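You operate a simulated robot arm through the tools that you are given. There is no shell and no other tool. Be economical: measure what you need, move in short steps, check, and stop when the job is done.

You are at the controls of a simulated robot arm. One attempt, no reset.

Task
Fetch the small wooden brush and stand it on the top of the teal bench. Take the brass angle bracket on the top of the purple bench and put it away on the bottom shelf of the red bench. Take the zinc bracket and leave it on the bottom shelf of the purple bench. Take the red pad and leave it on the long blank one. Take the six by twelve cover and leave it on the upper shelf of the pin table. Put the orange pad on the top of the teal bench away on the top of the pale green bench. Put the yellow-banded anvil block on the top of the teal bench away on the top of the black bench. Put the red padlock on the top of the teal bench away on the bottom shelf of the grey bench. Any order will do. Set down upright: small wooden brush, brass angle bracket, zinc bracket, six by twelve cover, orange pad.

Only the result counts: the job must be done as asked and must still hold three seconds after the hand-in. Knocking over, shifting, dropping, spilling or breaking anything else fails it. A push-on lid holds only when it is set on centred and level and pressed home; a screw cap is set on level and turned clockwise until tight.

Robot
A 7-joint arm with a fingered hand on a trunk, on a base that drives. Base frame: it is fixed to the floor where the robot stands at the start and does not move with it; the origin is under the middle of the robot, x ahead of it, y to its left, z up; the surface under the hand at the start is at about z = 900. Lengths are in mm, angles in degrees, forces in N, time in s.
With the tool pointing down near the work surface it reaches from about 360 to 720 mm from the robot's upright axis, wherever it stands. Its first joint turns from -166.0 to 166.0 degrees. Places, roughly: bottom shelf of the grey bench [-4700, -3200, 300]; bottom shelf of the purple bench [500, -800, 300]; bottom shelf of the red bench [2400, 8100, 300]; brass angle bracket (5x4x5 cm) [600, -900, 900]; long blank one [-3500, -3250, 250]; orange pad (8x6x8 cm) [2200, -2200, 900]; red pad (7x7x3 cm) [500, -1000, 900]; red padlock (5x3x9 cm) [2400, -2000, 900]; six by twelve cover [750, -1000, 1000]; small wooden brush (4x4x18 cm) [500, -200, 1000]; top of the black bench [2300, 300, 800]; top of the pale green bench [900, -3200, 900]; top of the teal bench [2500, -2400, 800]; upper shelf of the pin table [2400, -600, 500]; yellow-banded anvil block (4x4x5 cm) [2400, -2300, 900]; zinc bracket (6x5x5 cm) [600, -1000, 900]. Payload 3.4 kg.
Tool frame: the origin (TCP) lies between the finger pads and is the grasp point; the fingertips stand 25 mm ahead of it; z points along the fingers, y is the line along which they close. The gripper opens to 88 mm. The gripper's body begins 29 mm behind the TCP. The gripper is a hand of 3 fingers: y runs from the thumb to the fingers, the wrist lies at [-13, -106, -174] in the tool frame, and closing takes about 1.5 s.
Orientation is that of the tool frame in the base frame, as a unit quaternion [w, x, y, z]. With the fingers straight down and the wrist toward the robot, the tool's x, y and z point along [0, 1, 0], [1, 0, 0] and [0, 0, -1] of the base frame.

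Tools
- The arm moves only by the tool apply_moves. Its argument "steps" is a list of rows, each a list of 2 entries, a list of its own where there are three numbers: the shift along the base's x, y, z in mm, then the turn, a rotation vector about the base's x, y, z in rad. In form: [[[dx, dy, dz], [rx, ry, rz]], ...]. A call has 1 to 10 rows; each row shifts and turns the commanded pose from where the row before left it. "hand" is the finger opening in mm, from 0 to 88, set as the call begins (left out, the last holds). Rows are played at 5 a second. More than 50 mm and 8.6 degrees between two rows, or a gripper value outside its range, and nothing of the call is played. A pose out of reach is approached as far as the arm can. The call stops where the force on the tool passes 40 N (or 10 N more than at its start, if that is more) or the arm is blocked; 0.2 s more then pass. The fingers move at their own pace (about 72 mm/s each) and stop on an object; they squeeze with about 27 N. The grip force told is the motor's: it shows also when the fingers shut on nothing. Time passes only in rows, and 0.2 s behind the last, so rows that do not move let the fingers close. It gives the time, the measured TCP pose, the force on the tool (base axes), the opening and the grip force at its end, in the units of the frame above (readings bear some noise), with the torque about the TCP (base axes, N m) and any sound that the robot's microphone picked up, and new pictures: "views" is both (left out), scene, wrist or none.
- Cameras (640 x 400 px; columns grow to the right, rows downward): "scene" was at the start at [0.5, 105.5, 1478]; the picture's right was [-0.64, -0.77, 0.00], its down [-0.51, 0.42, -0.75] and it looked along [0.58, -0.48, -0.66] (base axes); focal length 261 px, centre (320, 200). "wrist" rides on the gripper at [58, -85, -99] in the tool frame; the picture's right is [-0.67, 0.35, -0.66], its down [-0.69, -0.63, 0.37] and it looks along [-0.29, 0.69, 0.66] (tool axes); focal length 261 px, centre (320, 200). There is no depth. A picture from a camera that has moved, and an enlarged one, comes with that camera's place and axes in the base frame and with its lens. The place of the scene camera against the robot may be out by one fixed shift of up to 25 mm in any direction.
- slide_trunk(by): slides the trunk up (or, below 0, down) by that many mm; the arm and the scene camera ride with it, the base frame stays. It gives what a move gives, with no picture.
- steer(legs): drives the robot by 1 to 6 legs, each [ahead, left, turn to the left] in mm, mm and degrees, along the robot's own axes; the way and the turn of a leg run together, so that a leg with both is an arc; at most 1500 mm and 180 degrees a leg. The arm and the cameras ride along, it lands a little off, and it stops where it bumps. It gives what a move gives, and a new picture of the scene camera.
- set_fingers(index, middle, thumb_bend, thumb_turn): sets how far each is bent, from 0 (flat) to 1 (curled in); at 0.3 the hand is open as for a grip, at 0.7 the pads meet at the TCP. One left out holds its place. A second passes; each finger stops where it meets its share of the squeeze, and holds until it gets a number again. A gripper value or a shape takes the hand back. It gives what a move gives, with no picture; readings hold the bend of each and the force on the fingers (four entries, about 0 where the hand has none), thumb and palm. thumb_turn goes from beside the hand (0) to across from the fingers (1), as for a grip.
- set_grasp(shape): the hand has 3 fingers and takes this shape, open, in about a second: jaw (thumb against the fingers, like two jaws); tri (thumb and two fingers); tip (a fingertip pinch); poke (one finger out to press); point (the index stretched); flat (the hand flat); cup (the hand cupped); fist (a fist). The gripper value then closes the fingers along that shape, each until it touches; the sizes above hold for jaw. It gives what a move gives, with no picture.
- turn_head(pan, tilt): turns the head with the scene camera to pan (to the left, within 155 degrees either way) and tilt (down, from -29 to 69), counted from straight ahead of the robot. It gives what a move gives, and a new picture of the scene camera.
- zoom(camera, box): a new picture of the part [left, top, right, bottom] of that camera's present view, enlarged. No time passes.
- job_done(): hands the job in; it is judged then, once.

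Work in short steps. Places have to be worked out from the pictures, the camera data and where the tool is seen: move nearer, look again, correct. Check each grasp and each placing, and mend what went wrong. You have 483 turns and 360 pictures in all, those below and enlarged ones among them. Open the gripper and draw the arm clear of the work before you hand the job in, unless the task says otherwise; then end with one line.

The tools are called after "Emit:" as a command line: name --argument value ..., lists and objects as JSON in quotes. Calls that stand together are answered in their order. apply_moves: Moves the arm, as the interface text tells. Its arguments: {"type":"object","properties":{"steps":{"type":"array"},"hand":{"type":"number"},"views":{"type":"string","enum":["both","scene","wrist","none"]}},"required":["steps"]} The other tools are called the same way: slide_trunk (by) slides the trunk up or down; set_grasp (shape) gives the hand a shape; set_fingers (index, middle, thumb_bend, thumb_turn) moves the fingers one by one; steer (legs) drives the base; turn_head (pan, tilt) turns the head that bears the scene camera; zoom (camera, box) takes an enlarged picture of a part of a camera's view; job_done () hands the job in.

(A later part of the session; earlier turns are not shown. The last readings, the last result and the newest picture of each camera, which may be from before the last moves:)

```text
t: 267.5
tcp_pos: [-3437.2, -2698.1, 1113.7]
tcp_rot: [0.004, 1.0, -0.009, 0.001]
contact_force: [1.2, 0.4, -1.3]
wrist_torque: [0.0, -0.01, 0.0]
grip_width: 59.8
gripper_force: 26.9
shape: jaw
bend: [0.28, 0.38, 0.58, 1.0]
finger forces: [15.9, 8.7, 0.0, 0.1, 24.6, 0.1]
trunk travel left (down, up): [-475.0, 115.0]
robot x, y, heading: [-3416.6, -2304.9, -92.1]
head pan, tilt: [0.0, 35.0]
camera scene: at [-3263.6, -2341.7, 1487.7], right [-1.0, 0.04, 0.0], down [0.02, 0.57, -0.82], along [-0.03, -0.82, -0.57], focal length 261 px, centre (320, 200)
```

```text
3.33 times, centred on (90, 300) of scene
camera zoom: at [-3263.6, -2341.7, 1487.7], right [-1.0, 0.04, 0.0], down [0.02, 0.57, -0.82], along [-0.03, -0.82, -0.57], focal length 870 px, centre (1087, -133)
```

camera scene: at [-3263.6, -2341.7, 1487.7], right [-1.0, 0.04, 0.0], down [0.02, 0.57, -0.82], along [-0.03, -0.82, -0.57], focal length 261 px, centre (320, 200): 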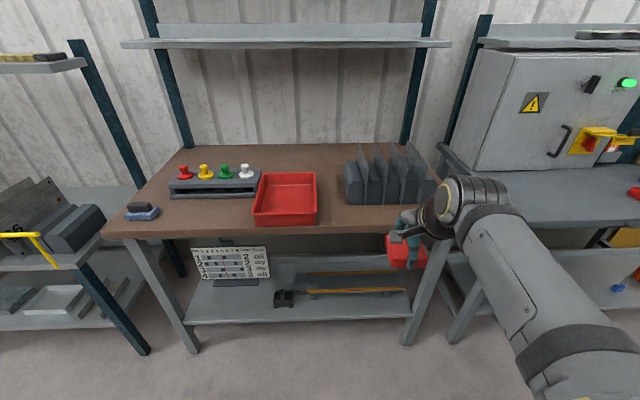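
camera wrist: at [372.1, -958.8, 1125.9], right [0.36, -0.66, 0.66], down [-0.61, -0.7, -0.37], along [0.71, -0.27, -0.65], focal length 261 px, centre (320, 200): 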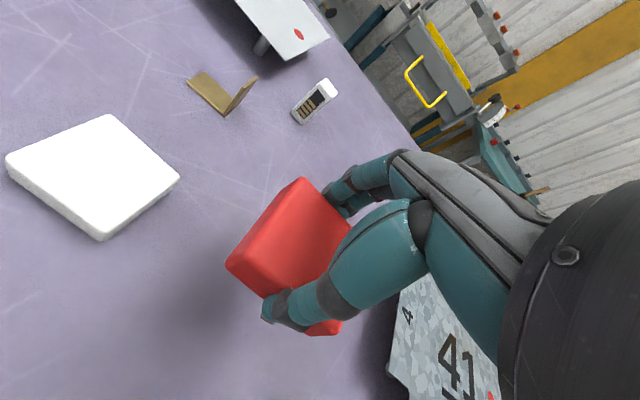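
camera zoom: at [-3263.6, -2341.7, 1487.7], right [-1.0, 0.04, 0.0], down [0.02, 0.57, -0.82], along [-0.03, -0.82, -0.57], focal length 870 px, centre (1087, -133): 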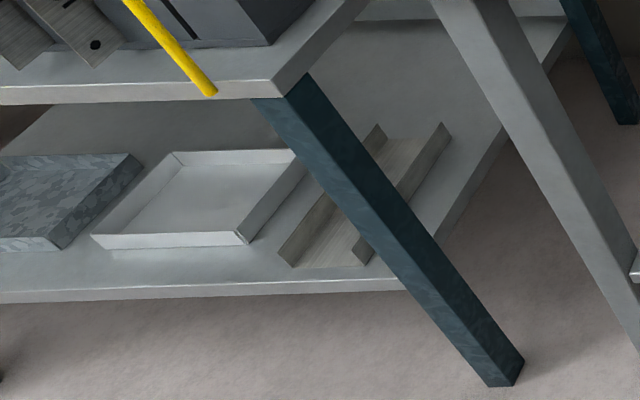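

The "long blank, No 1" is the long plate with orange rails on feet, centred near (-3430, -3250). I lower the trunk and hand here (outside the bench) before moving in.

Emit:
slide_trunk --by -400

Emit:
slide_trunk --by -70

Emit:
apply_moves --steps '[[[0, 0, -45], [0, 0, 0]], [[0, 0, -45], [0, 0, 0]], [[0, 0, -45], [0, 0, 0]], [[0, 0, -30], [0, 0, 0]], [[0, 0, 0], [0, 0, 0]]]' --views "none"

Emit:
steer --legs '[[200, 0, 2.1]]'

```text
t: 271.3
tcp_pos: [-3436.6, -2697.1, 714.3]
tcp_rot: [0.004, 1.0, -0.011, 0.001]
contact_force: [0.3, -0.9, -1.0]
wrist_torque: [-0.02, 0.02, -0.02]
grip_width: 59.5
gripper_force: 26.6
shape: jaw
bend: [0.28, 0.38, 0.58, 1.0]
finger forces: [15.8, 8.7, 0.0, 0.0, 24.6, 0.1]
trunk travel left (down, up): [-75.0, 515.0]
robot x, y, heading: [-3416.8, -2308.0, -91.9]
head pan, tilt: [0.0, 35.0]
```

```text
t: 272.4
tcp_pos: [-3437.2, -2698.0, 644.5]
tcp_rot: [0.004, 1.0, -0.009, 0.001]
contact_force: [-0.7, -0.1, -0.7]
wrist_torque: [-0.02, -0.04, 0.01]
grip_width: 59.7
gripper_force: 26.8
shape: jaw
bend: [0.28, 0.38, 0.58, 1.0]
finger forces: [15.8, 8.6, 0.1, 0.0, 24.6, 0.0]
trunk travel left (down, up): [-5.0, 585.0]
robot x, y, heading: [-3417.8, -2307.0, -92.1]
head pan, tilt: [0.0, 35.0]
```

```text
t: 273.6
tcp_pos: [-3437.9, -2694.3, 476.4]
tcp_rot: [0.005, 1.0, -0.01, 0.0]
contact_force: [0.2, -0.1, -0.8]
wrist_torque: [0.0, 0.0, -0.01]
grip_width: 59.5
gripper_force: 26.3
shape: jaw
bend: [0.28, 0.38, 0.58, 1.0]
finger forces: [15.7, 8.5, 0.1, 0.1, 24.3, 0.0]
trunk travel left (down, up): [-5.0, 585.0]
robot x, y, heading: [-3415.9, -2309.4, -91.9]
head pan, tilt: [0.0, 35.0]
```

```text
t: 275.2
tcp_pos: [-3427.9, -2892.1, 476.8]
tcp_rot: [0.004, 1.0, 0.006, 0.001]
contact_force: [-1.0, 0.0, -0.8]
wrist_torque: [0.0, 0.01, -0.01]
grip_width: 59.7
gripper_force: 27.4
shape: jaw
bend: [0.28, 0.38, 0.58, 1.0]
finger forces: [15.8, 8.5, 0.1, 0.0, 24.4, 0.1]
trunk travel left (down, up): [-5.0, 585.0]
robot x, y, heading: [-3421.0, -2504.3, -90.5]
head pan, tilt: [0.0, 35.0]
camera scene: at [-3266.4, -2532.8, 1017.7], right [-1.0, 0.0, 0.0], down [0.0, 0.57, -0.82], along [0.0, -0.82, -0.57], focal length 261 px, centre (320, 200)
```

scene: 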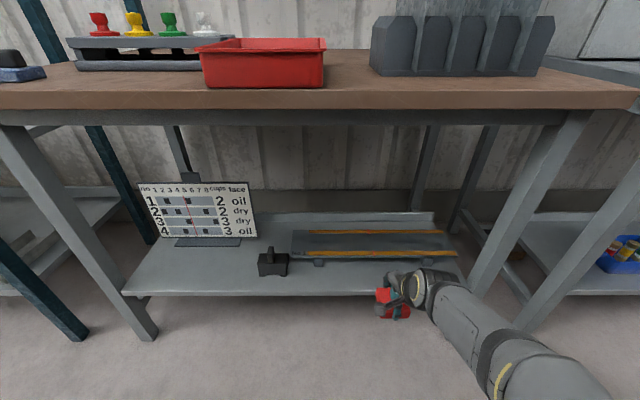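

Forward 110 mm more, then check from the wrist camera.

Emit:
steer --legs '[[110, 0, 0.5]]'

Emit:
apply_moves --steps '[[[0, -40, 0], [0, 0, 0]], [[0, -40, 0], [0, 0, 0]], [[0, 0, 0], [0, 0, 0]]]'

```text
t: 276.4
tcp_pos: [-3425.4, -3003.6, 476.6]
tcp_rot: [0.005, 1.0, 0.01, 0.001]
contact_force: [0.0, -0.2, -2.2]
wrist_torque: [0.03, -0.03, 0.01]
grip_width: 59.7
gripper_force: 26.7
shape: jaw
bend: [0.28, 0.38, 0.58, 1.0]
finger forces: [15.8, 8.5, 0.1, 0.0, 24.4, 0.0]
trunk travel left (down, up): [-5.0, 585.0]
robot x, y, heading: [-3419.1, -2612.6, -90.1]
head pan, tilt: [0.0, 35.0]
camera scene: at [-3266.2, -2642.6, 1017.7], right [-1.0, 0.0, 0.0], down [0.0, 0.57, -0.82], along [0.0, -0.82, -0.57], focal length 261 px, centre (320, 200)
```

scene: 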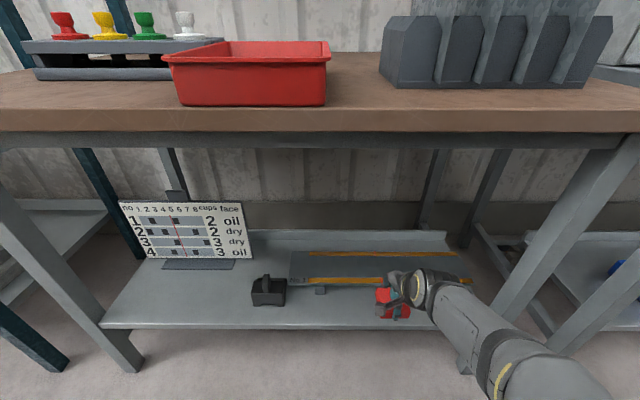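

```text
t: 277.2
tcp_pos: [-3424.6, -3086.4, 475.9]
tcp_rot: [0.005, 1.0, 0.009, 0.001]
contact_force: [0.5, -0.7, -1.7]
wrist_torque: [0.0, -0.01, -0.03]
grip_width: 59.9
gripper_force: 27.4
shape: jaw
bend: [0.28, 0.38, 0.58, 1.0]
finger forces: [16.0, 8.6, 0.0, 0.0, 24.5, 0.1]
trunk travel left (down, up): [-5.0, 585.0]
robot x, y, heading: [-3421.7, -2616.5, -89.8]
head pan, tilt: [0.0, 35.0]
camera scene: at [-3266.2, -2642.6, 1017.7], right [-1.0, 0.0, 0.0], down [0.0, 0.57, -0.82], along [0.0, -0.82, -0.57], focal length 261 px, centre (320, 200)
camera wrist: at [-3368.5, -2998.4, 574.7], right [-0.66, -0.36, 0.66], down [-0.7, 0.61, -0.37], along [-0.27, -0.71, -0.66], focal length 261 px, centre (320, 200)
```

scene: 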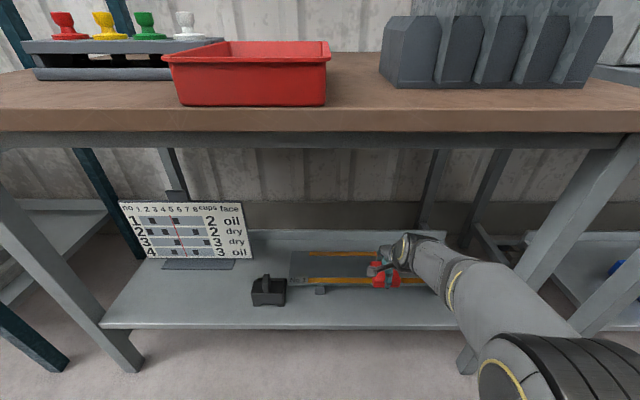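
wrist: 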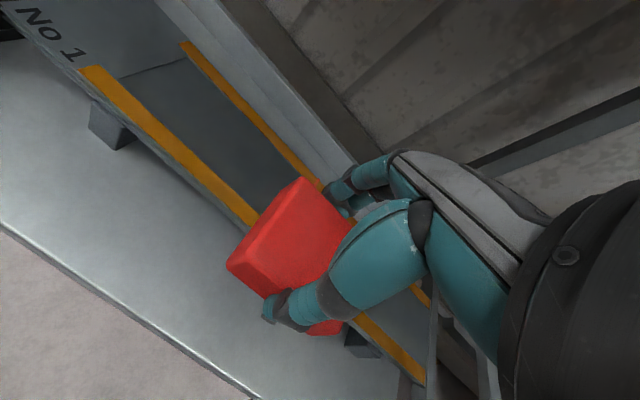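

Advance to y≈-3190 and triangulate the plate's edges again.

Emit:
apply_moves --steps '[[[0, -35, 0], [0, 0, 0]], [[0, -35, -10], [0, 0, 0]], [[0, -30, -10], [0, 0, 0]], [[0, 0, 0], [0, 0, 0]]]'

```text
t: 278.2
tcp_pos: [-3426.3, -3183.4, 455.1]
tcp_rot: [0.004, 1.0, 0.01, 0.001]
contact_force: [0.5, -0.1, -0.8]
wrist_torque: [0.04, 0.03, -0.01]
grip_width: 59.7
gripper_force: 26.7
shape: jaw
bend: [0.28, 0.38, 0.58, 1.0]
finger forces: [15.9, 8.6, 0.1, 0.1, 24.4, 0.0]
trunk travel left (down, up): [-5.0, 585.0]
robot x, y, heading: [-3419.8, -2614.1, -89.9]
head pan, tilt: [0.0, 35.0]
camera scene: at [-3266.2, -2642.6, 1017.7], right [-1.0, 0.0, 0.0], down [0.0, 0.57, -0.82], along [0.0, -0.82, -0.57], focal length 261 px, centre (320, 200)
camera wrist: at [-3370.4, -3095.7, 554.0], right [-0.66, -0.36, 0.66], down [-0.7, 0.61, -0.37], along [-0.27, -0.71, -0.66], focal length 261 px, centre (320, 200)
```

scene: 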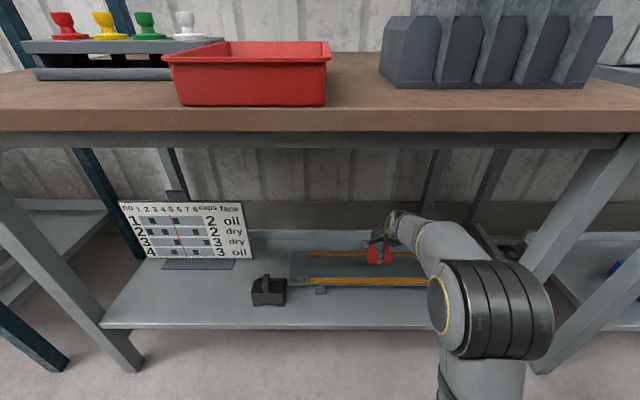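
wrist: 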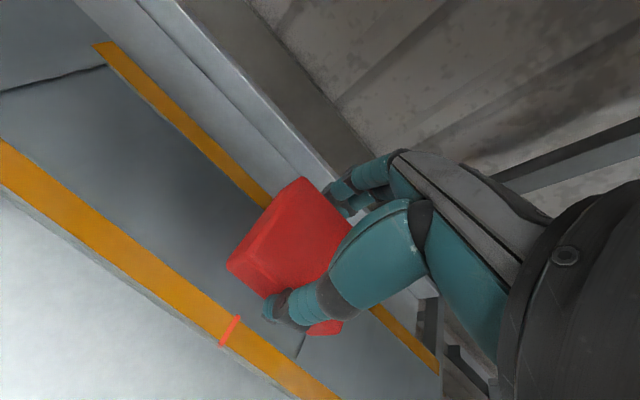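

Plate spans y≈-3133…-3247 at z≈365, so we're nearly centred. Nudge 6 mm and lower to contact.

Emit:
apply_moves --steps '[[[0, -6, -20], [0, 0, 0]], [[0, 0, -15], [0, 0, 0]], [[0, 0, -8], [0, 0, 0]], [[0, 0, -5], [0, 0, 0]], [[0, 0, -5], [0, 0, 0]], [[0, 0, -5], [0, 0, 0]], [[0, 0, -5], [0, 0, 0]], [[0, 0, -5], [0, 0, 0]]]'

```text
t: 280.0
tcp_pos: [-3425.8, -3189.8, 388.5]
tcp_rot: [0.004, 1.0, 0.009, 0.001]
contact_force: [0.3, -0.1, -2.6]
wrist_torque: [0.04, -0.01, 0.0]
grip_width: 59.7
gripper_force: 26.5
shape: jaw
bend: [0.28, 0.38, 0.58, 1.0]
finger forces: [15.8, 8.6, 0.0, 0.0, 24.4, 0.0]
trunk travel left (down, up): [-5.0, 585.0]
robot x, y, heading: [-3418.7, -2617.9, -89.6]
head pan, tilt: [0.0, 35.0]
camera scene: at [-3266.2, -2642.6, 1017.7], right [-1.0, 0.0, 0.0], down [0.0, 0.57, -0.82], along [0.0, -0.82, -0.57], focal length 261 px, centre (320, 200)
camera wrist: at [-3370.5, -3102.9, 486.8], right [-0.66, -0.36, 0.66], down [-0.7, 0.61, -0.37], along [-0.27, -0.71, -0.66], focal length 261 px, centre (320, 200)
```

scene: 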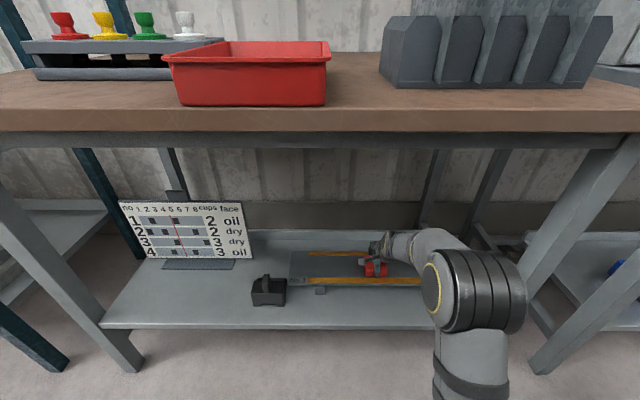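
wrist: 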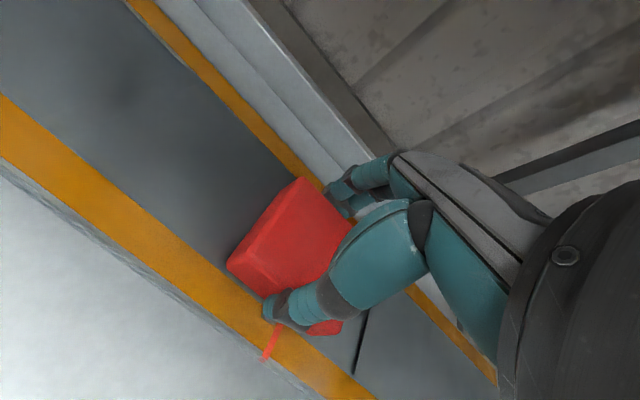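

No contact yet; plate is a bit lower, so I nudge 12 mm deeper and continue down.

Emit:
apply_moves --steps '[[[0, -12, 0], [0, 0, 0]], [[0, 0, -5], [0, 0, 0]], [[0, 0, -5], [0, 0, 0]], [[0, 0, -5], [0, 0, 0]], [[0, 0, -5], [0, 0, 0]], [[0, 0, -5], [0, 0, 0]], [[0, 0, -5], [0, 0, 0]], [[0, 0, -5], [0, 0, 0]]]'

```text
t: 281.2
tcp_pos: [-3426.1, -3204.5, 380.4]
tcp_rot: [0.016, 1.0, 0.009, 0.0]
contact_force: [0.0, 6.9, 26.7]
wrist_torque: [0.48, 0.01, -0.03]
grip_width: 57.0
gripper_force: 26.7
shape: jaw
bend: [0.29, 0.39, 0.58, 1.0]
finger forces: [14.7, 7.8, 0.1, 0.0, 29.3, 0.0]
trunk travel left (down, up): [-5.0, 585.0]
robot x, y, heading: [-3421.2, -2616.5, -89.9]
head pan, tilt: [0.0, 35.0]
stopped in row 5: the force on the tool passed its limit at 44 N (the readings are from after the stop); the commanded pose is now the measured one
camera scene: at [-3266.1, -2640.2, 1017.9], right [-1.0, 0.0, 0.0], down [0.0, 0.57, -0.82], along [0.0, -0.82, -0.57], focal length 261 px, centre (320, 200)
camera wrist: at [-3369.8, -3115.6, 476.9], right [-0.67, -0.34, 0.67], down [-0.7, 0.61, -0.39], along [-0.27, -0.72, -0.64], focal length 261 px, centre (320, 200)
```

scene: 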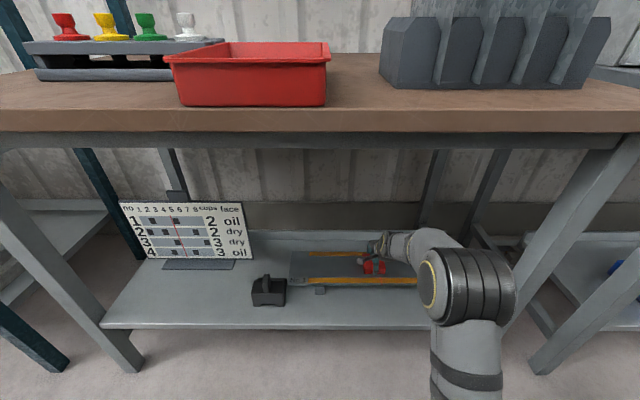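
wrist: 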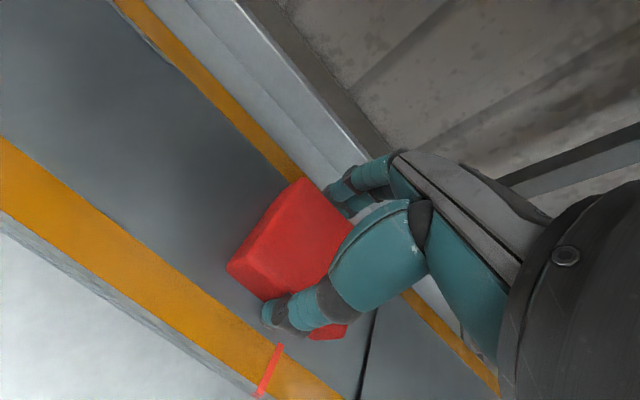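

Contact: the pad sits on the plate between the stripes. Relax 3 mm, release and rise.

Emit:
apply_moves --steps '[[[0, 0, 3], [0, 0, 0]], [[0, 0, 0], [0, 0, 0]]]' --views "none"

Emit:
apply_moves --steps '[[[0, 0, 0], [0, 0, 0]], [[0, 0, 0], [0, 0, 0]], [[0, 0, 0], [0, 0, 0]], [[0, 0, 30], [0, 0, 0]], [[0, 0, 40], [0, 0, 0]], [[0, 0, 0], [0, 0, 0]]]' --hand 86

```text
t: 281.8
tcp_pos: [-3425.7, -3203.7, 381.2]
tcp_rot: [0.014, 1.0, 0.009, 0.0]
contact_force: [-0.7, -0.3, 20.3]
wrist_torque: [0.17, 0.03, -0.09]
grip_width: 57.3
gripper_force: 26.3
shape: jaw
bend: [0.29, 0.39, 0.58, 1.0]
finger forces: [17.4, 9.2, 0.0, 0.0, 25.2, 0.0]
trunk travel left (down, up): [-5.0, 585.0]
robot x, y, heading: [-3419.2, -2617.8, -89.8]
head pan, tilt: [0.0, 35.0]
```

```text
t: 283.2
tcp_pos: [-3427.9, -3202.8, 448.2]
tcp_rot: [0.011, 1.0, 0.008, 0.002]
contact_force: [0.2, 0.3, 0.1]
wrist_torque: [0.01, -0.02, -0.02]
grip_width: 85.5
gripper_force: 0.1
shape: jaw
bend: [0.31, 0.3, 0.31, 0.98]
finger forces: [0.1, 0.0, 0.0, 0.0, 0.1, 0.0]
trunk travel left (down, up): [-5.0, 585.0]
robot x, y, heading: [-3417.5, -2617.4, -89.7]
head pan, tilt: [0.0, 35.0]
camera scene: at [-3266.2, -2642.5, 1017.7], right [-1.0, 0.0, 0.0], down [0.0, 0.57, -0.82], along [0.0, -0.82, -0.57], focal length 261 px, centre (320, 200)
camera wrist: at [-3370.5, -3114.5, 546.2], right [-0.67, -0.35, 0.66], down [-0.7, 0.61, -0.38], along [-0.27, -0.71, -0.65], focal length 261 px, centre (320, 200)
```

scene: 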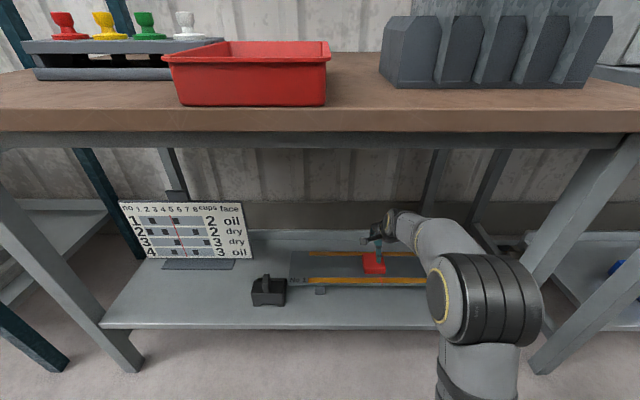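
wrist: 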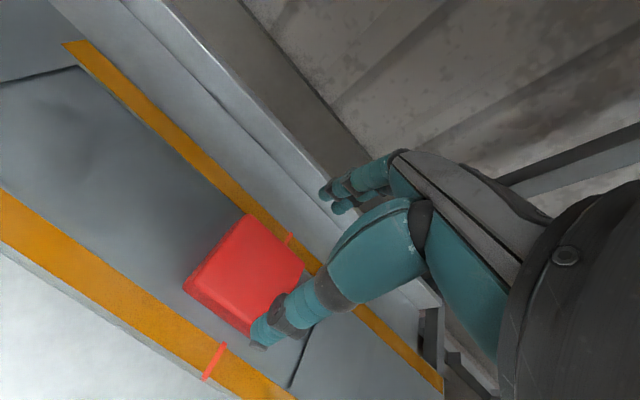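

Pad sits on the long blank. Withdraw straight out, level the tool, raise the trunk.

Emit:
apply_moves --steps '[[[0, 45, 10], [0.022, 0.004, 0]], [[0, 48, 0], [0, 0, 0]], [[0, 48, 0], [0, 0, 0]], [[0, 48, 0], [0, 0, 0]], [[0, 20, 0], [0, 0, 0]]]' --hand 88 --views "none"

Emit:
steer --legs '[[-280, 0, 0]]'

Emit:
zoom --camera "scene" --box '[230, 200, 460, 330]'

Emit:
slide_trunk --by 400

Emit:
slide_trunk --by 70

```text
t: 284.4
tcp_pos: [-3425.6, -2996.7, 456.5]
tcp_rot: [0.001, 1.0, 0.008, -0.002]
contact_force: [0.0, 0.8, 0.1]
wrist_torque: [0.01, 0.01, 0.01]
grip_width: 87.9
gripper_force: 0.1
shape: jaw
bend: [0.3, 0.3, 0.3, 0.98]
finger forces: [0.0, 0.1, 0.1, 0.0, 0.0, 0.0]
trunk travel left (down, up): [-5.0, 585.0]
robot x, y, heading: [-3418.8, -2612.7, -89.8]
head pan, tilt: [0.0, 35.0]
```

```text
t: 286.3
tcp_pos: [-3426.5, -2723.4, 456.5]
tcp_rot: [0.0, 1.0, 0.01, -0.001]
contact_force: [-0.1, 0.3, -0.4]
wrist_torque: [0.01, -0.01, 0.04]
grip_width: 87.9
gripper_force: 0.0
shape: jaw
bend: [0.3, 0.3, 0.3, 0.98]
finger forces: [0.1, 0.1, 0.1, 0.1, 0.1, 0.1]
trunk travel left (down, up): [-5.0, 585.0]
robot x, y, heading: [-3420.4, -2340.1, -89.7]
head pan, tilt: [0.0, 35.0]
camera scene: at [-3267.4, -2369.0, 1017.7], right [-1.0, -0.01, 0.0], down [0.0, 0.57, -0.82], along [0.01, -0.82, -0.57], focal length 261 px, centre (320, 200)
```

scene: 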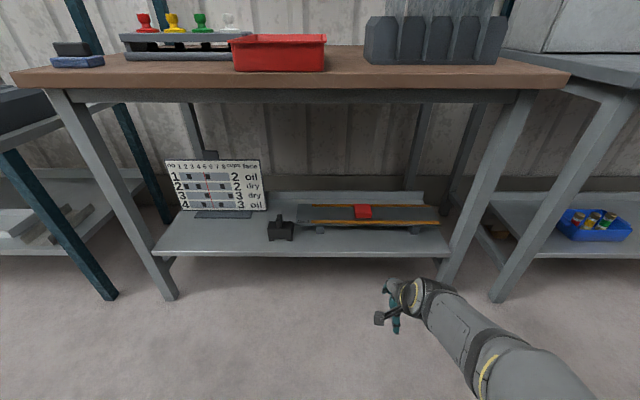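

```text
2.78 times, centred on (345, 265) of scene
camera zoom: at [-3267.4, -2369.0, 1017.7], right [-1.0, -0.01, 0.0], down [0.0, 0.57, -0.82], along [0.01, -0.82, -0.57], focal length 726 px, centre (250, 19)
```

zoom: 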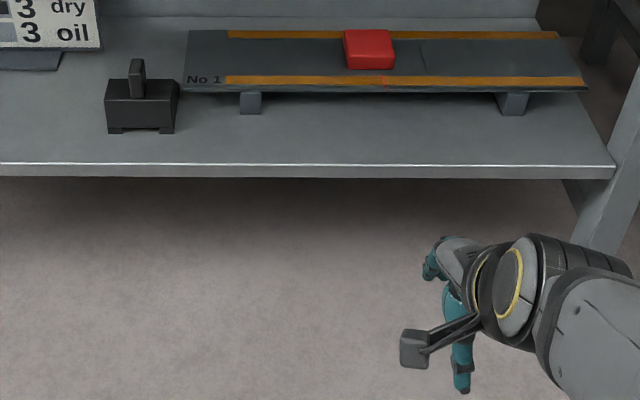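

```text
t: 290.1
tcp_pos: [-3426.4, -2723.2, 855.7]
tcp_rot: [0.0, 1.0, 0.01, -0.001]
contact_force: [-0.1, 1.3, 0.0]
wrist_torque: [0.02, -0.01, 0.01]
grip_width: 87.7
gripper_force: 0.0
shape: jaw
bend: [0.3, 0.3, 0.3, 0.98]
finger forces: [0.0, 0.1, 0.0, 0.0, 0.0, 0.0]
trunk travel left (down, up): [-405.0, 185.0]
robot x, y, heading: [-3420.8, -2343.9, -89.8]
head pan, tilt: [0.0, 35.0]
```

```text
t: 291.2
tcp_pos: [-3427.1, -2724.5, 926.8]
tcp_rot: [0.0, 1.0, 0.01, -0.001]
contact_force: [0.3, -1.0, 0.2]
wrist_torque: [-0.01, -0.02, -0.01]
grip_width: 88.0
gripper_force: 0.0
shape: jaw
bend: [0.3, 0.3, 0.3, 0.98]
finger forces: [0.0, 0.1, 0.1, 0.0, 0.0, 0.0]
trunk travel left (down, up): [-475.0, 115.0]
robot x, y, heading: [-3419.5, -2341.8, -89.4]
head pan, tilt: [0.0, 35.0]
```

Red pad is done. Now I turn to face +x and drive back to the teal bench for the padlock.

Emit:
apply_moves --steps '[[[0, 0, 45], [0, 0, 0]], [[0, 0, 45], [0, 0, 0]], [[0, 0, 45], [0, 0, 0]], [[0, 0, 40], [0, 0, 0]]]' --views "none"

Emit:
steer --legs '[[0, 0, 89.4], [1500, 0, 0], [1500, 0, 0]]'

```text
t: 292.2
tcp_pos: [-3426.3, -2721.4, 1103.1]
tcp_rot: [-0.001, 1.0, 0.01, -0.001]
contact_force: [-0.2, -0.1, -0.2]
wrist_torque: [0.0, -0.01, -0.01]
grip_width: 87.7
gripper_force: 0.1
shape: jaw
bend: [0.3, 0.3, 0.3, 0.98]
finger forces: [0.1, 0.0, 0.0, 0.0, 0.0, 0.0]
trunk travel left (down, up): [-475.0, 115.0]
robot x, y, heading: [-3420.2, -2340.4, -89.4]
head pan, tilt: [0.0, 35.0]
```

```text
t: 310.1
tcp_pos: [-90.7, -2483.5, 1102.5]
tcp_rot: [0.001, 0.71, 0.704, -0.001]
contact_force: [0.3, 0.5, -0.7]
wrist_torque: [0.01, 0.04, 0.01]
grip_width: 88.0
gripper_force: 0.1
shape: jaw
bend: [0.3, 0.3, 0.3, 0.98]
finger forces: [0.0, 0.0, 0.0, 0.0, 0.0, 0.0]
trunk travel left (down, up): [-475.0, 115.0]
robot x, y, heading: [-465.2, -2471.5, -1.2]
head pan, tilt: [0.0, 35.0]
camera scene: at [-440.6, -2309.9, 1487.7], right [-0.02, -1.0, 0.0], down [-0.57, 0.01, -0.82], along [0.82, -0.02, -0.57], focal length 261 px, centre (320, 200)
```

scene: 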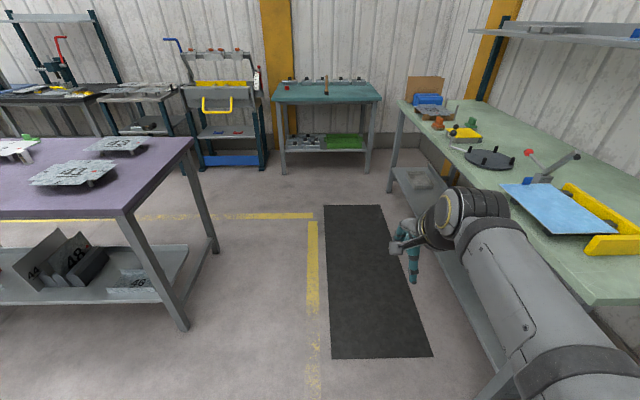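

Continue to the teal bench, lining up with the padlock at about (2440, -2020).

Emit:
steer --legs '[[1500, 340, 1.2], [710, 60, 0]]'

Emit:
turn_head --pan 0 --tilt 42

```text
refused: leg 1 is longer than a leg can be; nothing moved
```

```text
t: 310.8
tcp_pos: [-90.3, -2483.5, 1103.8]
tcp_rot: [0.001, 0.71, 0.704, 0.0]
contact_force: [0.1, -0.7, -0.6]
wrist_torque: [-0.02, -0.01, 0.01]
grip_width: 87.9
gripper_force: 0.0
shape: jaw
bend: [0.3, 0.3, 0.3, 0.98]
finger forces: [0.0, 0.1, 0.0, 0.0, 0.0, 0.0]
trunk travel left (down, up): [-475.0, 115.0]
robot x, y, heading: [-465.8, -2468.9, -1.3]
head pan, tilt: [0.0, 42.0]
camera scene: at [-445.1, -2309.8, 1477.2], right [-0.02, -1.0, 0.0], down [-0.67, 0.01, -0.74], along [0.74, -0.02, -0.67], focal length 261 px, centre (320, 200)
```

scene: 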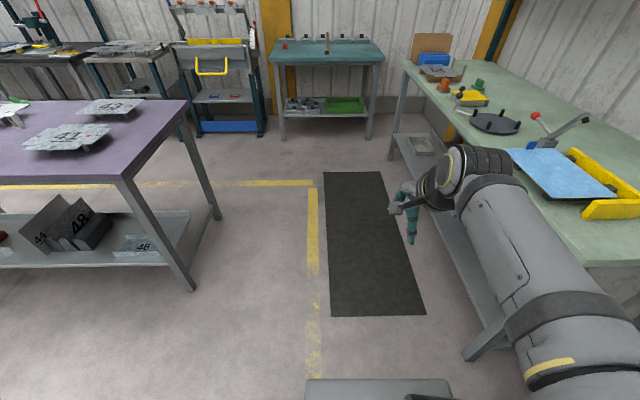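

Shorter legs.

Emit:
steer --legs '[[1450, 130, 1.2], [740, 230, 0]]'

```text
t: 321.7
tcp_pos: [2070.2, -2081.9, 1103.9]
tcp_rot: [0.0, 0.69, 0.724, 0.0]
contact_force: [0.6, -0.1, -0.4]
wrist_torque: [-0.01, 0.01, 0.0]
grip_width: 87.8
gripper_force: 0.1
shape: jaw
bend: [0.3, 0.3, 0.3, 0.98]
finger forces: [0.0, 0.0, 0.0, 0.1, 0.0, 0.0]
trunk travel left (down, up): [-475.0, 115.0]
robot x, y, heading: [1694.1, -2086.2, 1.8]
head pan, tilt: [0.0, 42.0]
camera scene: at [1706.6, -1928.7, 1477.2], right [0.03, -1.0, 0.0], down [-0.67, -0.02, -0.74], along [0.74, 0.03, -0.67], focal length 261 px, centre (320, 200)
```

scene: 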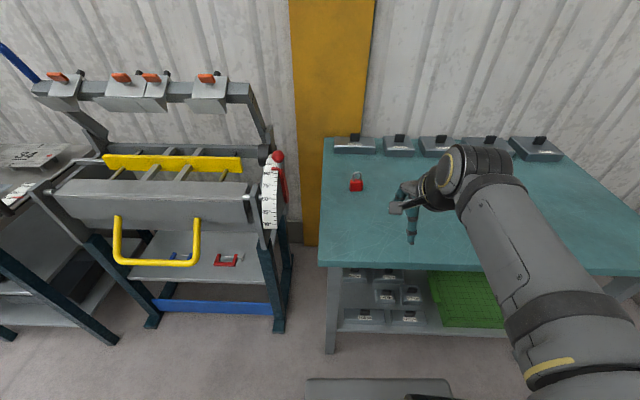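

Forward 70 mm, then extend toward the padlock and look.

Emit:
steer --legs '[[70, 0, -1.8]]'

Emit:
apply_moves --steps '[[[45, 5, -15], [0, 0, 0]], [[45, 5, -15], [0, 0, 0]], [[45, 5, -15], [0, 0, 0]], [[45, 5, -15], [0, 0, 0]], [[45, 5, -15], [0, 0, 0]], [[0, 0, 0], [0, 0, 0]]]' --views "wrist"

Emit:
zoom --camera "wrist" --box '[180, 190, 340, 310]'

```text
t: 322.8
tcp_pos: [2141.6, -2092.4, 1102.9]
tcp_rot: [0.001, 0.7, 0.714, 0.0]
contact_force: [-0.2, -0.4, -0.5]
wrist_torque: [0.01, 0.01, 0.0]
grip_width: 87.6
gripper_force: 0.1
shape: jaw
bend: [0.3, 0.3, 0.3, 0.98]
finger forces: [0.0, 0.1, 0.1, 0.0, 0.1, 0.1]
trunk travel left (down, up): [-475.0, 115.0]
robot x, y, heading: [1762.3, -2086.0, 0.3]
head pan, tilt: [0.0, 42.0]
camera scene: at [1782.8, -1928.0, 1477.2], right [0.0, -1.0, 0.0], down [-0.67, 0.0, -0.74], along [0.74, 0.0, -0.67], focal length 261 px, centre (320, 200)
```

scene: 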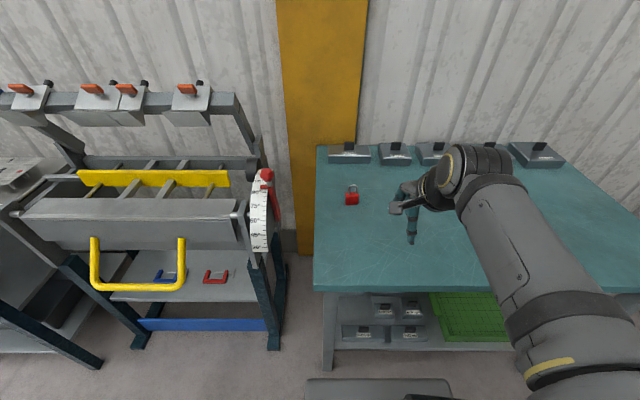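

```text
t: 324.1
tcp_pos: [2366.2, -2065.2, 1024.6]
tcp_rot: [0.001, 0.701, 0.714, -0.001]
contact_force: [-0.2, 0.1, -1.5]
wrist_torque: [0.02, 0.03, -0.02]
grip_width: 87.5
gripper_force: 0.1
shape: jaw
bend: [0.3, 0.3, 0.3, 0.98]
finger forces: [0.1, 0.1, 0.0, 0.0, 0.1, 0.1]
trunk travel left (down, up): [-475.0, 115.0]
robot x, y, heading: [1763.8, -2087.6, 0.2]
head pan, tilt: [0.0, 42.0]
camera wrist: at [2279.5, -2007.7, 1123.5], right [0.36, -0.66, 0.66], down [-0.62, -0.7, -0.36], along [0.7, -0.27, -0.66], focal length 261 px, centre (320, 200)
```

wrist: 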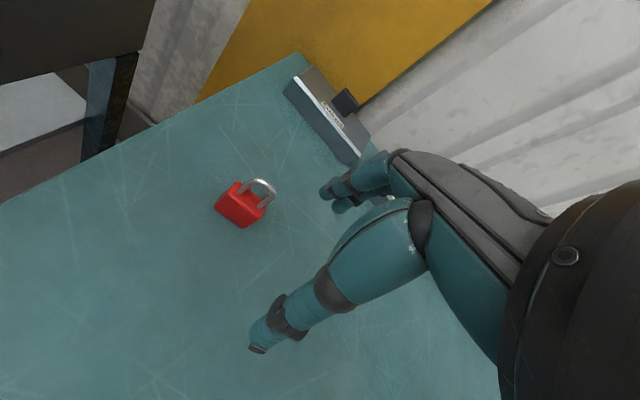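

```text
3.33 times, centred on (260, 250) of wrist
camera zoom: at [2279.5, -2007.7, 1123.5], right [0.36, -0.66, 0.66], down [-0.62, -0.7, -0.36], along [0.7, -0.27, -0.66], focal length 869 px, centre (520, 33)
```

zoom: 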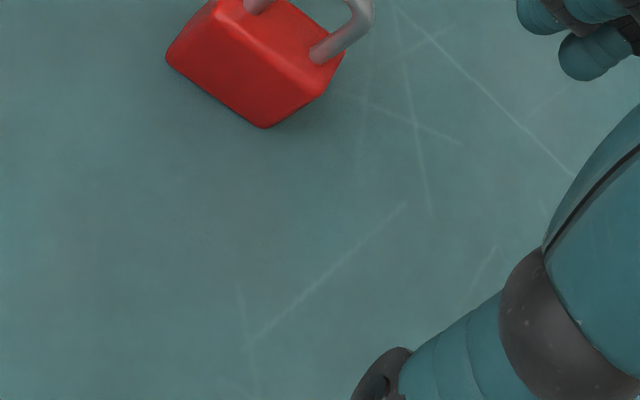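

Emit:
zoom --camera "wrist" --box '[190, 160, 300, 240]'

```text
5.00 times, centred on (245, 200) of wrist
camera zoom: at [2279.5, -2007.7, 1123.5], right [0.36, -0.66, 0.66], down [-0.62, -0.7, -0.36], along [0.7, -0.27, -0.66], focal length 1303 px, centre (695, 200)
```

zoom: 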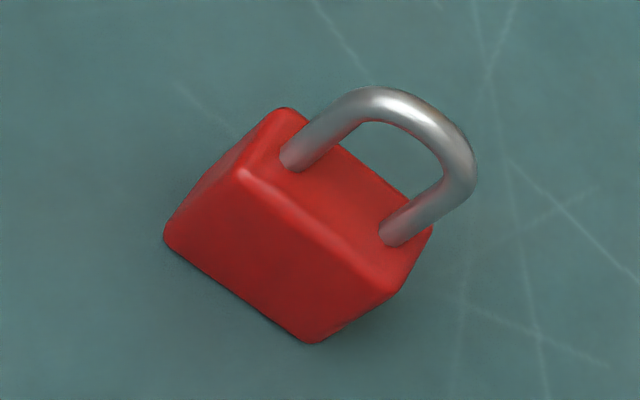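

Padlock: body ≈ (2460, -2033), 8° yaw, body top ≈878, shackle top ≈912. I turn slightly and descend to TCP z≈889.

Emit:
apply_moves --steps '[[[40, 14, -10], [0, 0, 0.06]], [[40, 14, -10], [0, 0, 0.06]], [[14, 4, -35], [0, 0, 0]], [[0, 0, -40], [0, 0, 0]], [[0, 0, -25], [0, 0, 0]], [[0, 0, -15], [0, 0, 0]], [[0, 0, 0], [0, 0, 0]]]'

```text
t: 325.8
tcp_pos: [2461.1, -2035.2, 893.5]
tcp_rot: [0.0, 0.657, 0.754, -0.001]
contact_force: [0.4, 0.4, 0.0]
wrist_torque: [0.0, 0.0, 0.01]
grip_width: 88.0
gripper_force: 0.0
shape: jaw
bend: [0.3, 0.3, 0.3, 0.98]
finger forces: [0.0, 0.0, 0.1, 0.0, 0.1, 0.1]
trunk travel left (down, up): [-475.0, 115.0]
robot x, y, heading: [1765.1, -2088.4, 0.3]
head pan, tilt: [0.0, 42.0]
camera scene: at [1782.1, -1928.0, 1477.2], right [0.0, -1.0, 0.0], down [-0.67, 0.0, -0.74], along [0.74, 0.0, -0.67], focal length 261 px, centre (320, 200)
camera wrist: at [2368.1, -1989.4, 991.7], right [0.44, -0.61, 0.66], down [-0.53, -0.77, -0.36], along [0.73, -0.19, -0.66], focal length 261 px, centre (320, 200)
```

scene: 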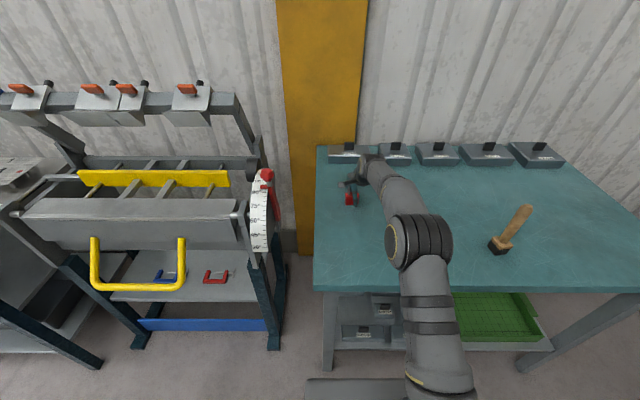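
wrist: 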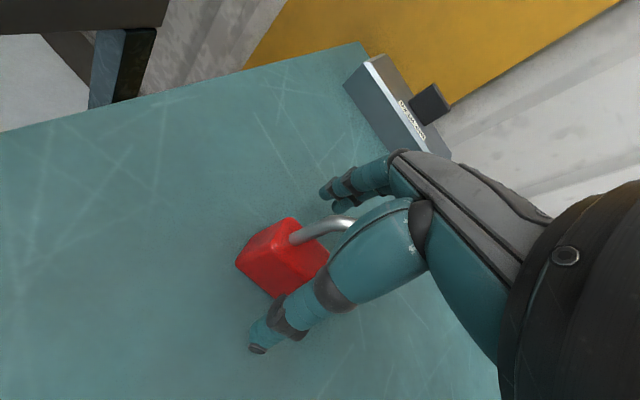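

Good alignment. Down 5 mm, close, and lift.

Emit:
apply_moves --steps '[[[0, 0, -5], [0, 0, 0]], [[0, 0, 0], [0, 0, 0]]]' --views "none"

Emit:
apply_moves --steps '[[[0, 0, 0], [0, 0, 0]], [[0, 0, 0], [0, 0, 0]], [[0, 0, 0], [0, 0, 0]], [[0, 0, 0], [0, 0, 0]], [[0, 0, 0], [0, 0, 0]], [[0, 0, 0], [0, 0, 0]], [[0, 0, 0], [0, 0, 0]], [[0, 0, 30], [0, 0, 0]], [[0, 0, 45], [0, 0, 0]], [[0, 0, 0], [0, 0, 0]]]' --hand 0 --views "wrist"

```text
t: 326.4
tcp_pos: [2460.7, -2035.5, 888.5]
tcp_rot: [0.001, 0.657, 0.754, -0.001]
contact_force: [-0.6, -0.8, -0.3]
wrist_torque: [0.0, 0.03, 0.0]
grip_width: 87.4
gripper_force: 0.1
shape: jaw
bend: [0.3, 0.3, 0.3, 0.98]
finger forces: [0.1, 0.0, 0.0, 0.1, 0.0, 0.1]
trunk travel left (down, up): [-475.0, 115.0]
robot x, y, heading: [1761.7, -2084.2, 0.4]
head pan, tilt: [0.0, 42.0]
```

```text
t: 328.6
tcp_pos: [2461.3, -2033.6, 961.2]
tcp_rot: [0.001, 0.657, 0.754, -0.001]
contact_force: [0.4, 0.0, -1.4]
wrist_torque: [0.0, 0.03, 0.0]
grip_width: 19.0
gripper_force: 26.7
shape: jaw
bend: [0.73, 0.58, 0.75, 1.0]
finger forces: [15.9, 8.1, 0.0, 0.0, 24.2, 0.0]
trunk travel left (down, up): [-475.0, 115.0]
robot x, y, heading: [1762.0, -2089.0, 0.3]
head pan, tilt: [0.0, 42.0]
camera wrist: at [2368.6, -1988.0, 1059.8], right [0.44, -0.61, 0.66], down [-0.53, -0.77, -0.36], along [0.73, -0.19, -0.66], focal length 261 px, centre (320, 200)
```

wrist: 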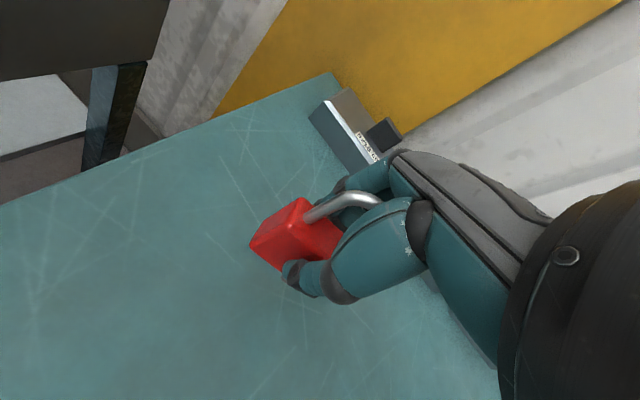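

Padlock held. Retract, back away, turn to face −y, and strafe along the aisle toward the grey bench.

Emit:
apply_moves --steps '[[[-30, 0, 35], [0, 0, 0]], [[-40, 0, 25], [0, 0, 0]], [[-40, 0, 25], [0, 0, 0]], [[-48, 0, 10], [0, 0, 0]], [[-48, 0, 0], [0, 0, -0.06]], [[-48, 0, 0], [0, 0, -0.06]], [[-48, -10, 0], [0, 0, 0]], [[-20, -10, 0], [0, 0, 0]]]' --views "none"

Emit:
steer --legs '[[-400, -150, 0], [0, 0, -90], [0, -1400, 0], [0, -1000, 0]]'

```text
t: 330.4
tcp_pos: [2136.7, -2057.6, 1057.9]
tcp_rot: [0.001, 0.7, 0.714, 0.0]
contact_force: [0.1, -0.2, -0.4]
wrist_torque: [0.04, 0.0, 0.01]
grip_width: 19.1
gripper_force: 27.2
shape: jaw
bend: [0.73, 0.58, 0.75, 1.0]
finger forces: [16.1, 8.3, 0.1, 0.1, 24.1, 0.0]
trunk travel left (down, up): [-475.0, 115.0]
robot x, y, heading: [1762.1, -2085.7, 0.3]
head pan, tilt: [0.0, 42.0]
```

```text
t: 348.1
tcp_pos: [-1038.4, -2501.9, 1058.7]
tcp_rot: [0.0, 0.999, -0.032, -0.001]
contact_force: [-0.2, 0.0, -0.5]
wrist_torque: [-0.01, -0.02, 0.02]
grip_width: 18.6
gripper_force: 27.1
shape: jaw
bend: [0.73, 0.58, 0.75, 1.0]
finger forces: [15.8, 8.1, 0.0, 0.0, 23.9, 0.0]
trunk travel left (down, up): [-475.0, 115.0]
robot x, y, heading: [-1037.4, -2127.0, -94.6]
head pan, tilt: [0.0, 42.0]
camera scene: at [-885.9, -2161.0, 1477.2], right [-1.0, 0.08, 0.0], down [0.05, 0.67, -0.74], along [-0.06, -0.74, -0.67], focal length 261 px, centre (320, 200)
```

scene: 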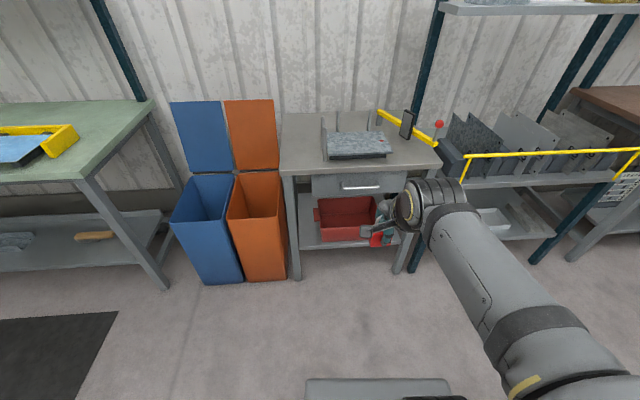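

Correct heading, go to y≈-2330, and continue right.

Emit:
steer --legs '[[200, 0, 4.6], [0, -1300, 0], [0, -1000, 0]]'

```text
t: 360.7
tcp_pos: [-3306.3, -2767.3, 1060.2]
tcp_rot: [0.0, 0.999, 0.033, 0.0]
contact_force: [-0.3, 0.1, -0.2]
wrist_torque: [0.0, 0.02, 0.03]
grip_width: 18.9
gripper_force: 26.5
shape: jaw
bend: [0.73, 0.58, 0.75, 1.0]
finger forces: [15.8, 8.1, 0.0, 0.0, 23.9, 0.1]
trunk travel left (down, up): [-475.0, 115.0]
robot x, y, heading: [-3353.6, -2395.0, -86.9]
head pan, tilt: [0.0, 42.0]
camera scene: at [-3200.1, -2409.7, 1477.2], right [-1.0, -0.05, 0.0], down [-0.04, 0.67, -0.74], along [0.04, -0.74, -0.67], focal length 261 px, centre (320, 200)
```

scene: 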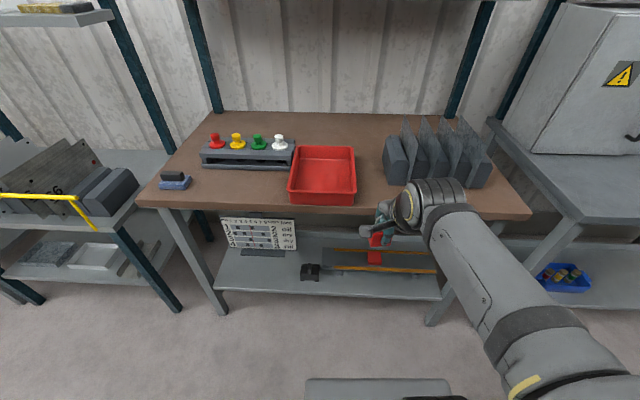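

Continue right to x≈-4500.

Emit:
steer --legs '[[-60, -50, -3.1], [0, -1050, 0]]'

```text
t: 366.8
tcp_pos: [-4418.3, -2718.4, 1060.0]
tcp_rot: [0.001, 1.0, 0.015, -0.001]
contact_force: [-0.1, 0.0, -0.5]
wrist_torque: [0.04, 0.0, 0.01]
grip_width: 18.6
gripper_force: 26.9
shape: jaw
bend: [0.73, 0.58, 0.75, 1.0]
finger forces: [15.8, 8.1, 0.0, 0.0, 23.9, 0.1]
trunk travel left (down, up): [-475.0, 115.0]
robot x, y, heading: [-4449.9, -2345.4, -88.9]
head pan, tilt: [0.0, 42.0]
camera scene: at [-4299.0, -2365.0, 1477.2], right [-1.0, -0.02, 0.0], down [-0.01, 0.67, -0.74], along [0.01, -0.74, -0.67], focal length 261 px, centre (320, 200)
```

scene: 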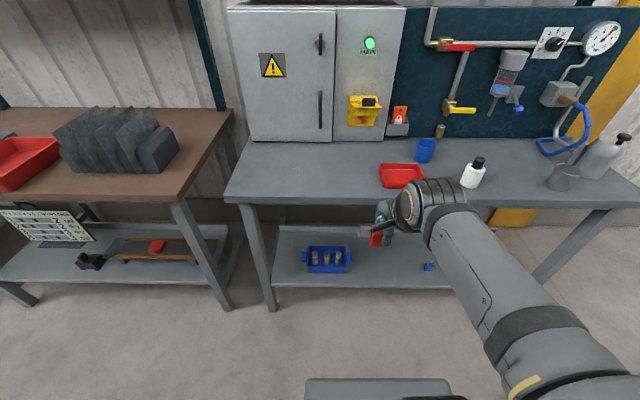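

The grey bench: free gap on the bottom shelf right of the blue crate, near (-4630, -3150). Lower the trunk and hand here, then move in.

Emit:
slide_trunk --by -400

Emit:
slide_trunk --by -70

Emit:
apply_moves --steps '[[[0, 0, -45], [0, 0, 0]], [[0, 0, -45], [0, 0, 0]], [[0, 0, -40], [0, 0, 0]], [[0, 0, 0], [0, 0, 0]]]' --views "none"

Emit:
steer --legs '[[230, -170, -1.1]]'

```text
t: 370.6
tcp_pos: [-4417.2, -2718.4, 658.5]
tcp_rot: [0.001, 1.0, 0.016, -0.001]
contact_force: [0.5, -0.3, -0.5]
wrist_torque: [0.0, 0.02, 0.0]
grip_width: 18.6
gripper_force: 26.7
shape: jaw
bend: [0.73, 0.58, 0.75, 1.0]
finger forces: [15.8, 8.1, 0.0, 0.0, 23.8, 0.0]
trunk travel left (down, up): [-75.0, 515.0]
robot x, y, heading: [-4453.9, -2345.3, -88.8]
head pan, tilt: [0.0, 42.0]
```

```text
t: 371.7
tcp_pos: [-4416.9, -2718.8, 588.9]
tcp_rot: [0.0, 1.0, 0.015, -0.001]
contact_force: [-0.1, -0.2, -0.3]
wrist_torque: [0.0, 0.01, 0.0]
grip_width: 18.7
gripper_force: 26.8
shape: jaw
bend: [0.73, 0.58, 0.75, 1.0]
finger forces: [15.7, 8.1, 0.0, 0.1, 23.9, 0.0]
trunk travel left (down, up): [-5.0, 585.0]
robot x, y, heading: [-4454.1, -2345.6, -88.9]
head pan, tilt: [0.0, 42.0]
```

```text
t: 372.7
tcp_pos: [-4418.6, -2719.7, 459.3]
tcp_rot: [-0.001, 1.0, 0.016, -0.001]
contact_force: [0.4, -0.8, -1.0]
wrist_torque: [-0.02, -0.01, 0.01]
grip_width: 18.4
gripper_force: 27.2
shape: jaw
bend: [0.73, 0.58, 0.75, 1.0]
finger forces: [15.9, 8.0, 0.0, 0.0, 23.9, 0.1]
trunk travel left (down, up): [-5.0, 585.0]
robot x, y, heading: [-4452.3, -2349.4, -88.9]
head pan, tilt: [0.0, 42.0]
```

```text
t: 374.6
tcp_pos: [-4592.1, -2950.0, 458.9]
tcp_rot: [-0.001, 1.0, 0.006, -0.001]
contact_force: [0.5, 0.7, -1.0]
wrist_torque: [-0.02, 0.03, -0.01]
grip_width: 18.9
gripper_force: 27.0
shape: jaw
bend: [0.73, 0.58, 0.75, 1.0]
finger forces: [16.0, 7.9, 0.0, 0.1, 23.9, 0.0]
trunk travel left (down, up): [-5.0, 585.0]
robot x, y, heading: [-4617.8, -2574.1, -90.0]
head pan, tilt: [0.0, 42.0]
camera scene: at [-4466.8, -2597.5, 1007.2], right [-1.0, 0.0, 0.0], down [0.0, 0.67, -0.74], along [0.0, -0.74, -0.67], focal length 261 px, centre (320, 200)
```

scene: 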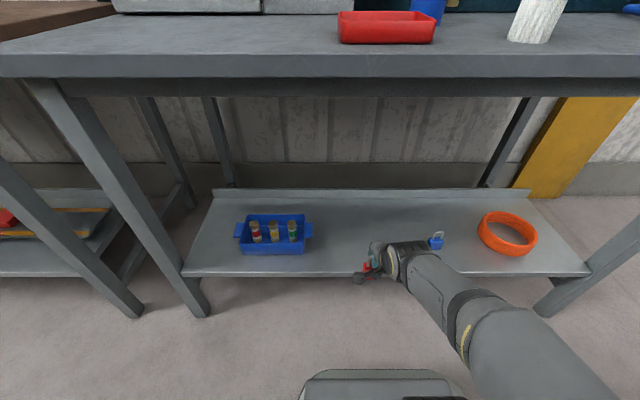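

Clear gap. Move in to (-4625, -3140) and check with the wrist camera before lowering.

Emit:
apply_moves --steps '[[[-8, -45, 0], [0, 0, 0]], [[-8, -45, 0], [0, 0, 0]], [[-8, -45, 0], [0, 0, 0]], [[-8, -45, 0], [0, 0, 0]], [[0, -15, -30], [0, 0, 0]], [[0, 0, 0], [0, 0, 0]]]'

```text
t: 376.1
tcp_pos: [-4624.3, -3148.9, 427.9]
tcp_rot: [-0.001, 1.0, 0.006, -0.002]
contact_force: [0.0, 0.2, -0.9]
wrist_torque: [0.01, 0.01, 0.0]
grip_width: 18.9
gripper_force: 26.7
shape: jaw
bend: [0.73, 0.58, 0.75, 1.0]
finger forces: [15.9, 8.0, 0.0, 0.1, 24.0, 0.0]
trunk travel left (down, up): [-5.0, 585.0]
robot x, y, heading: [-4619.0, -2575.2, -90.2]
head pan, tilt: [0.0, 42.0]
camera scene: at [-4466.8, -2597.5, 1007.2], right [-1.0, 0.0, 0.0], down [0.0, 0.67, -0.74], along [0.0, -0.74, -0.67], focal length 261 px, centre (320, 200)
camera wrist: at [-4567.6, -3062.8, 526.8], right [-0.66, -0.36, 0.66], down [-0.69, 0.62, -0.36], along [-0.28, -0.7, -0.66], focal length 261 px, centre (320, 200)
```

scene: 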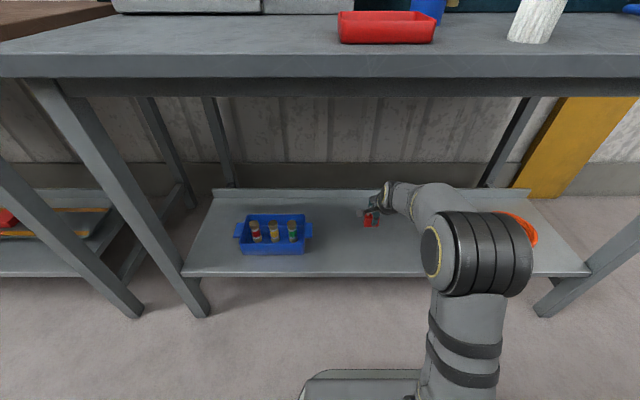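
wrist: 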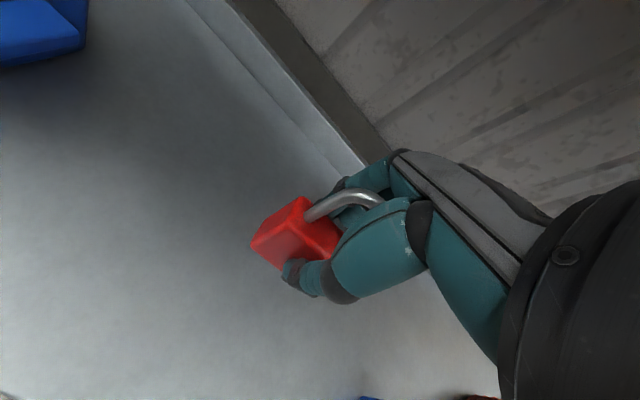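

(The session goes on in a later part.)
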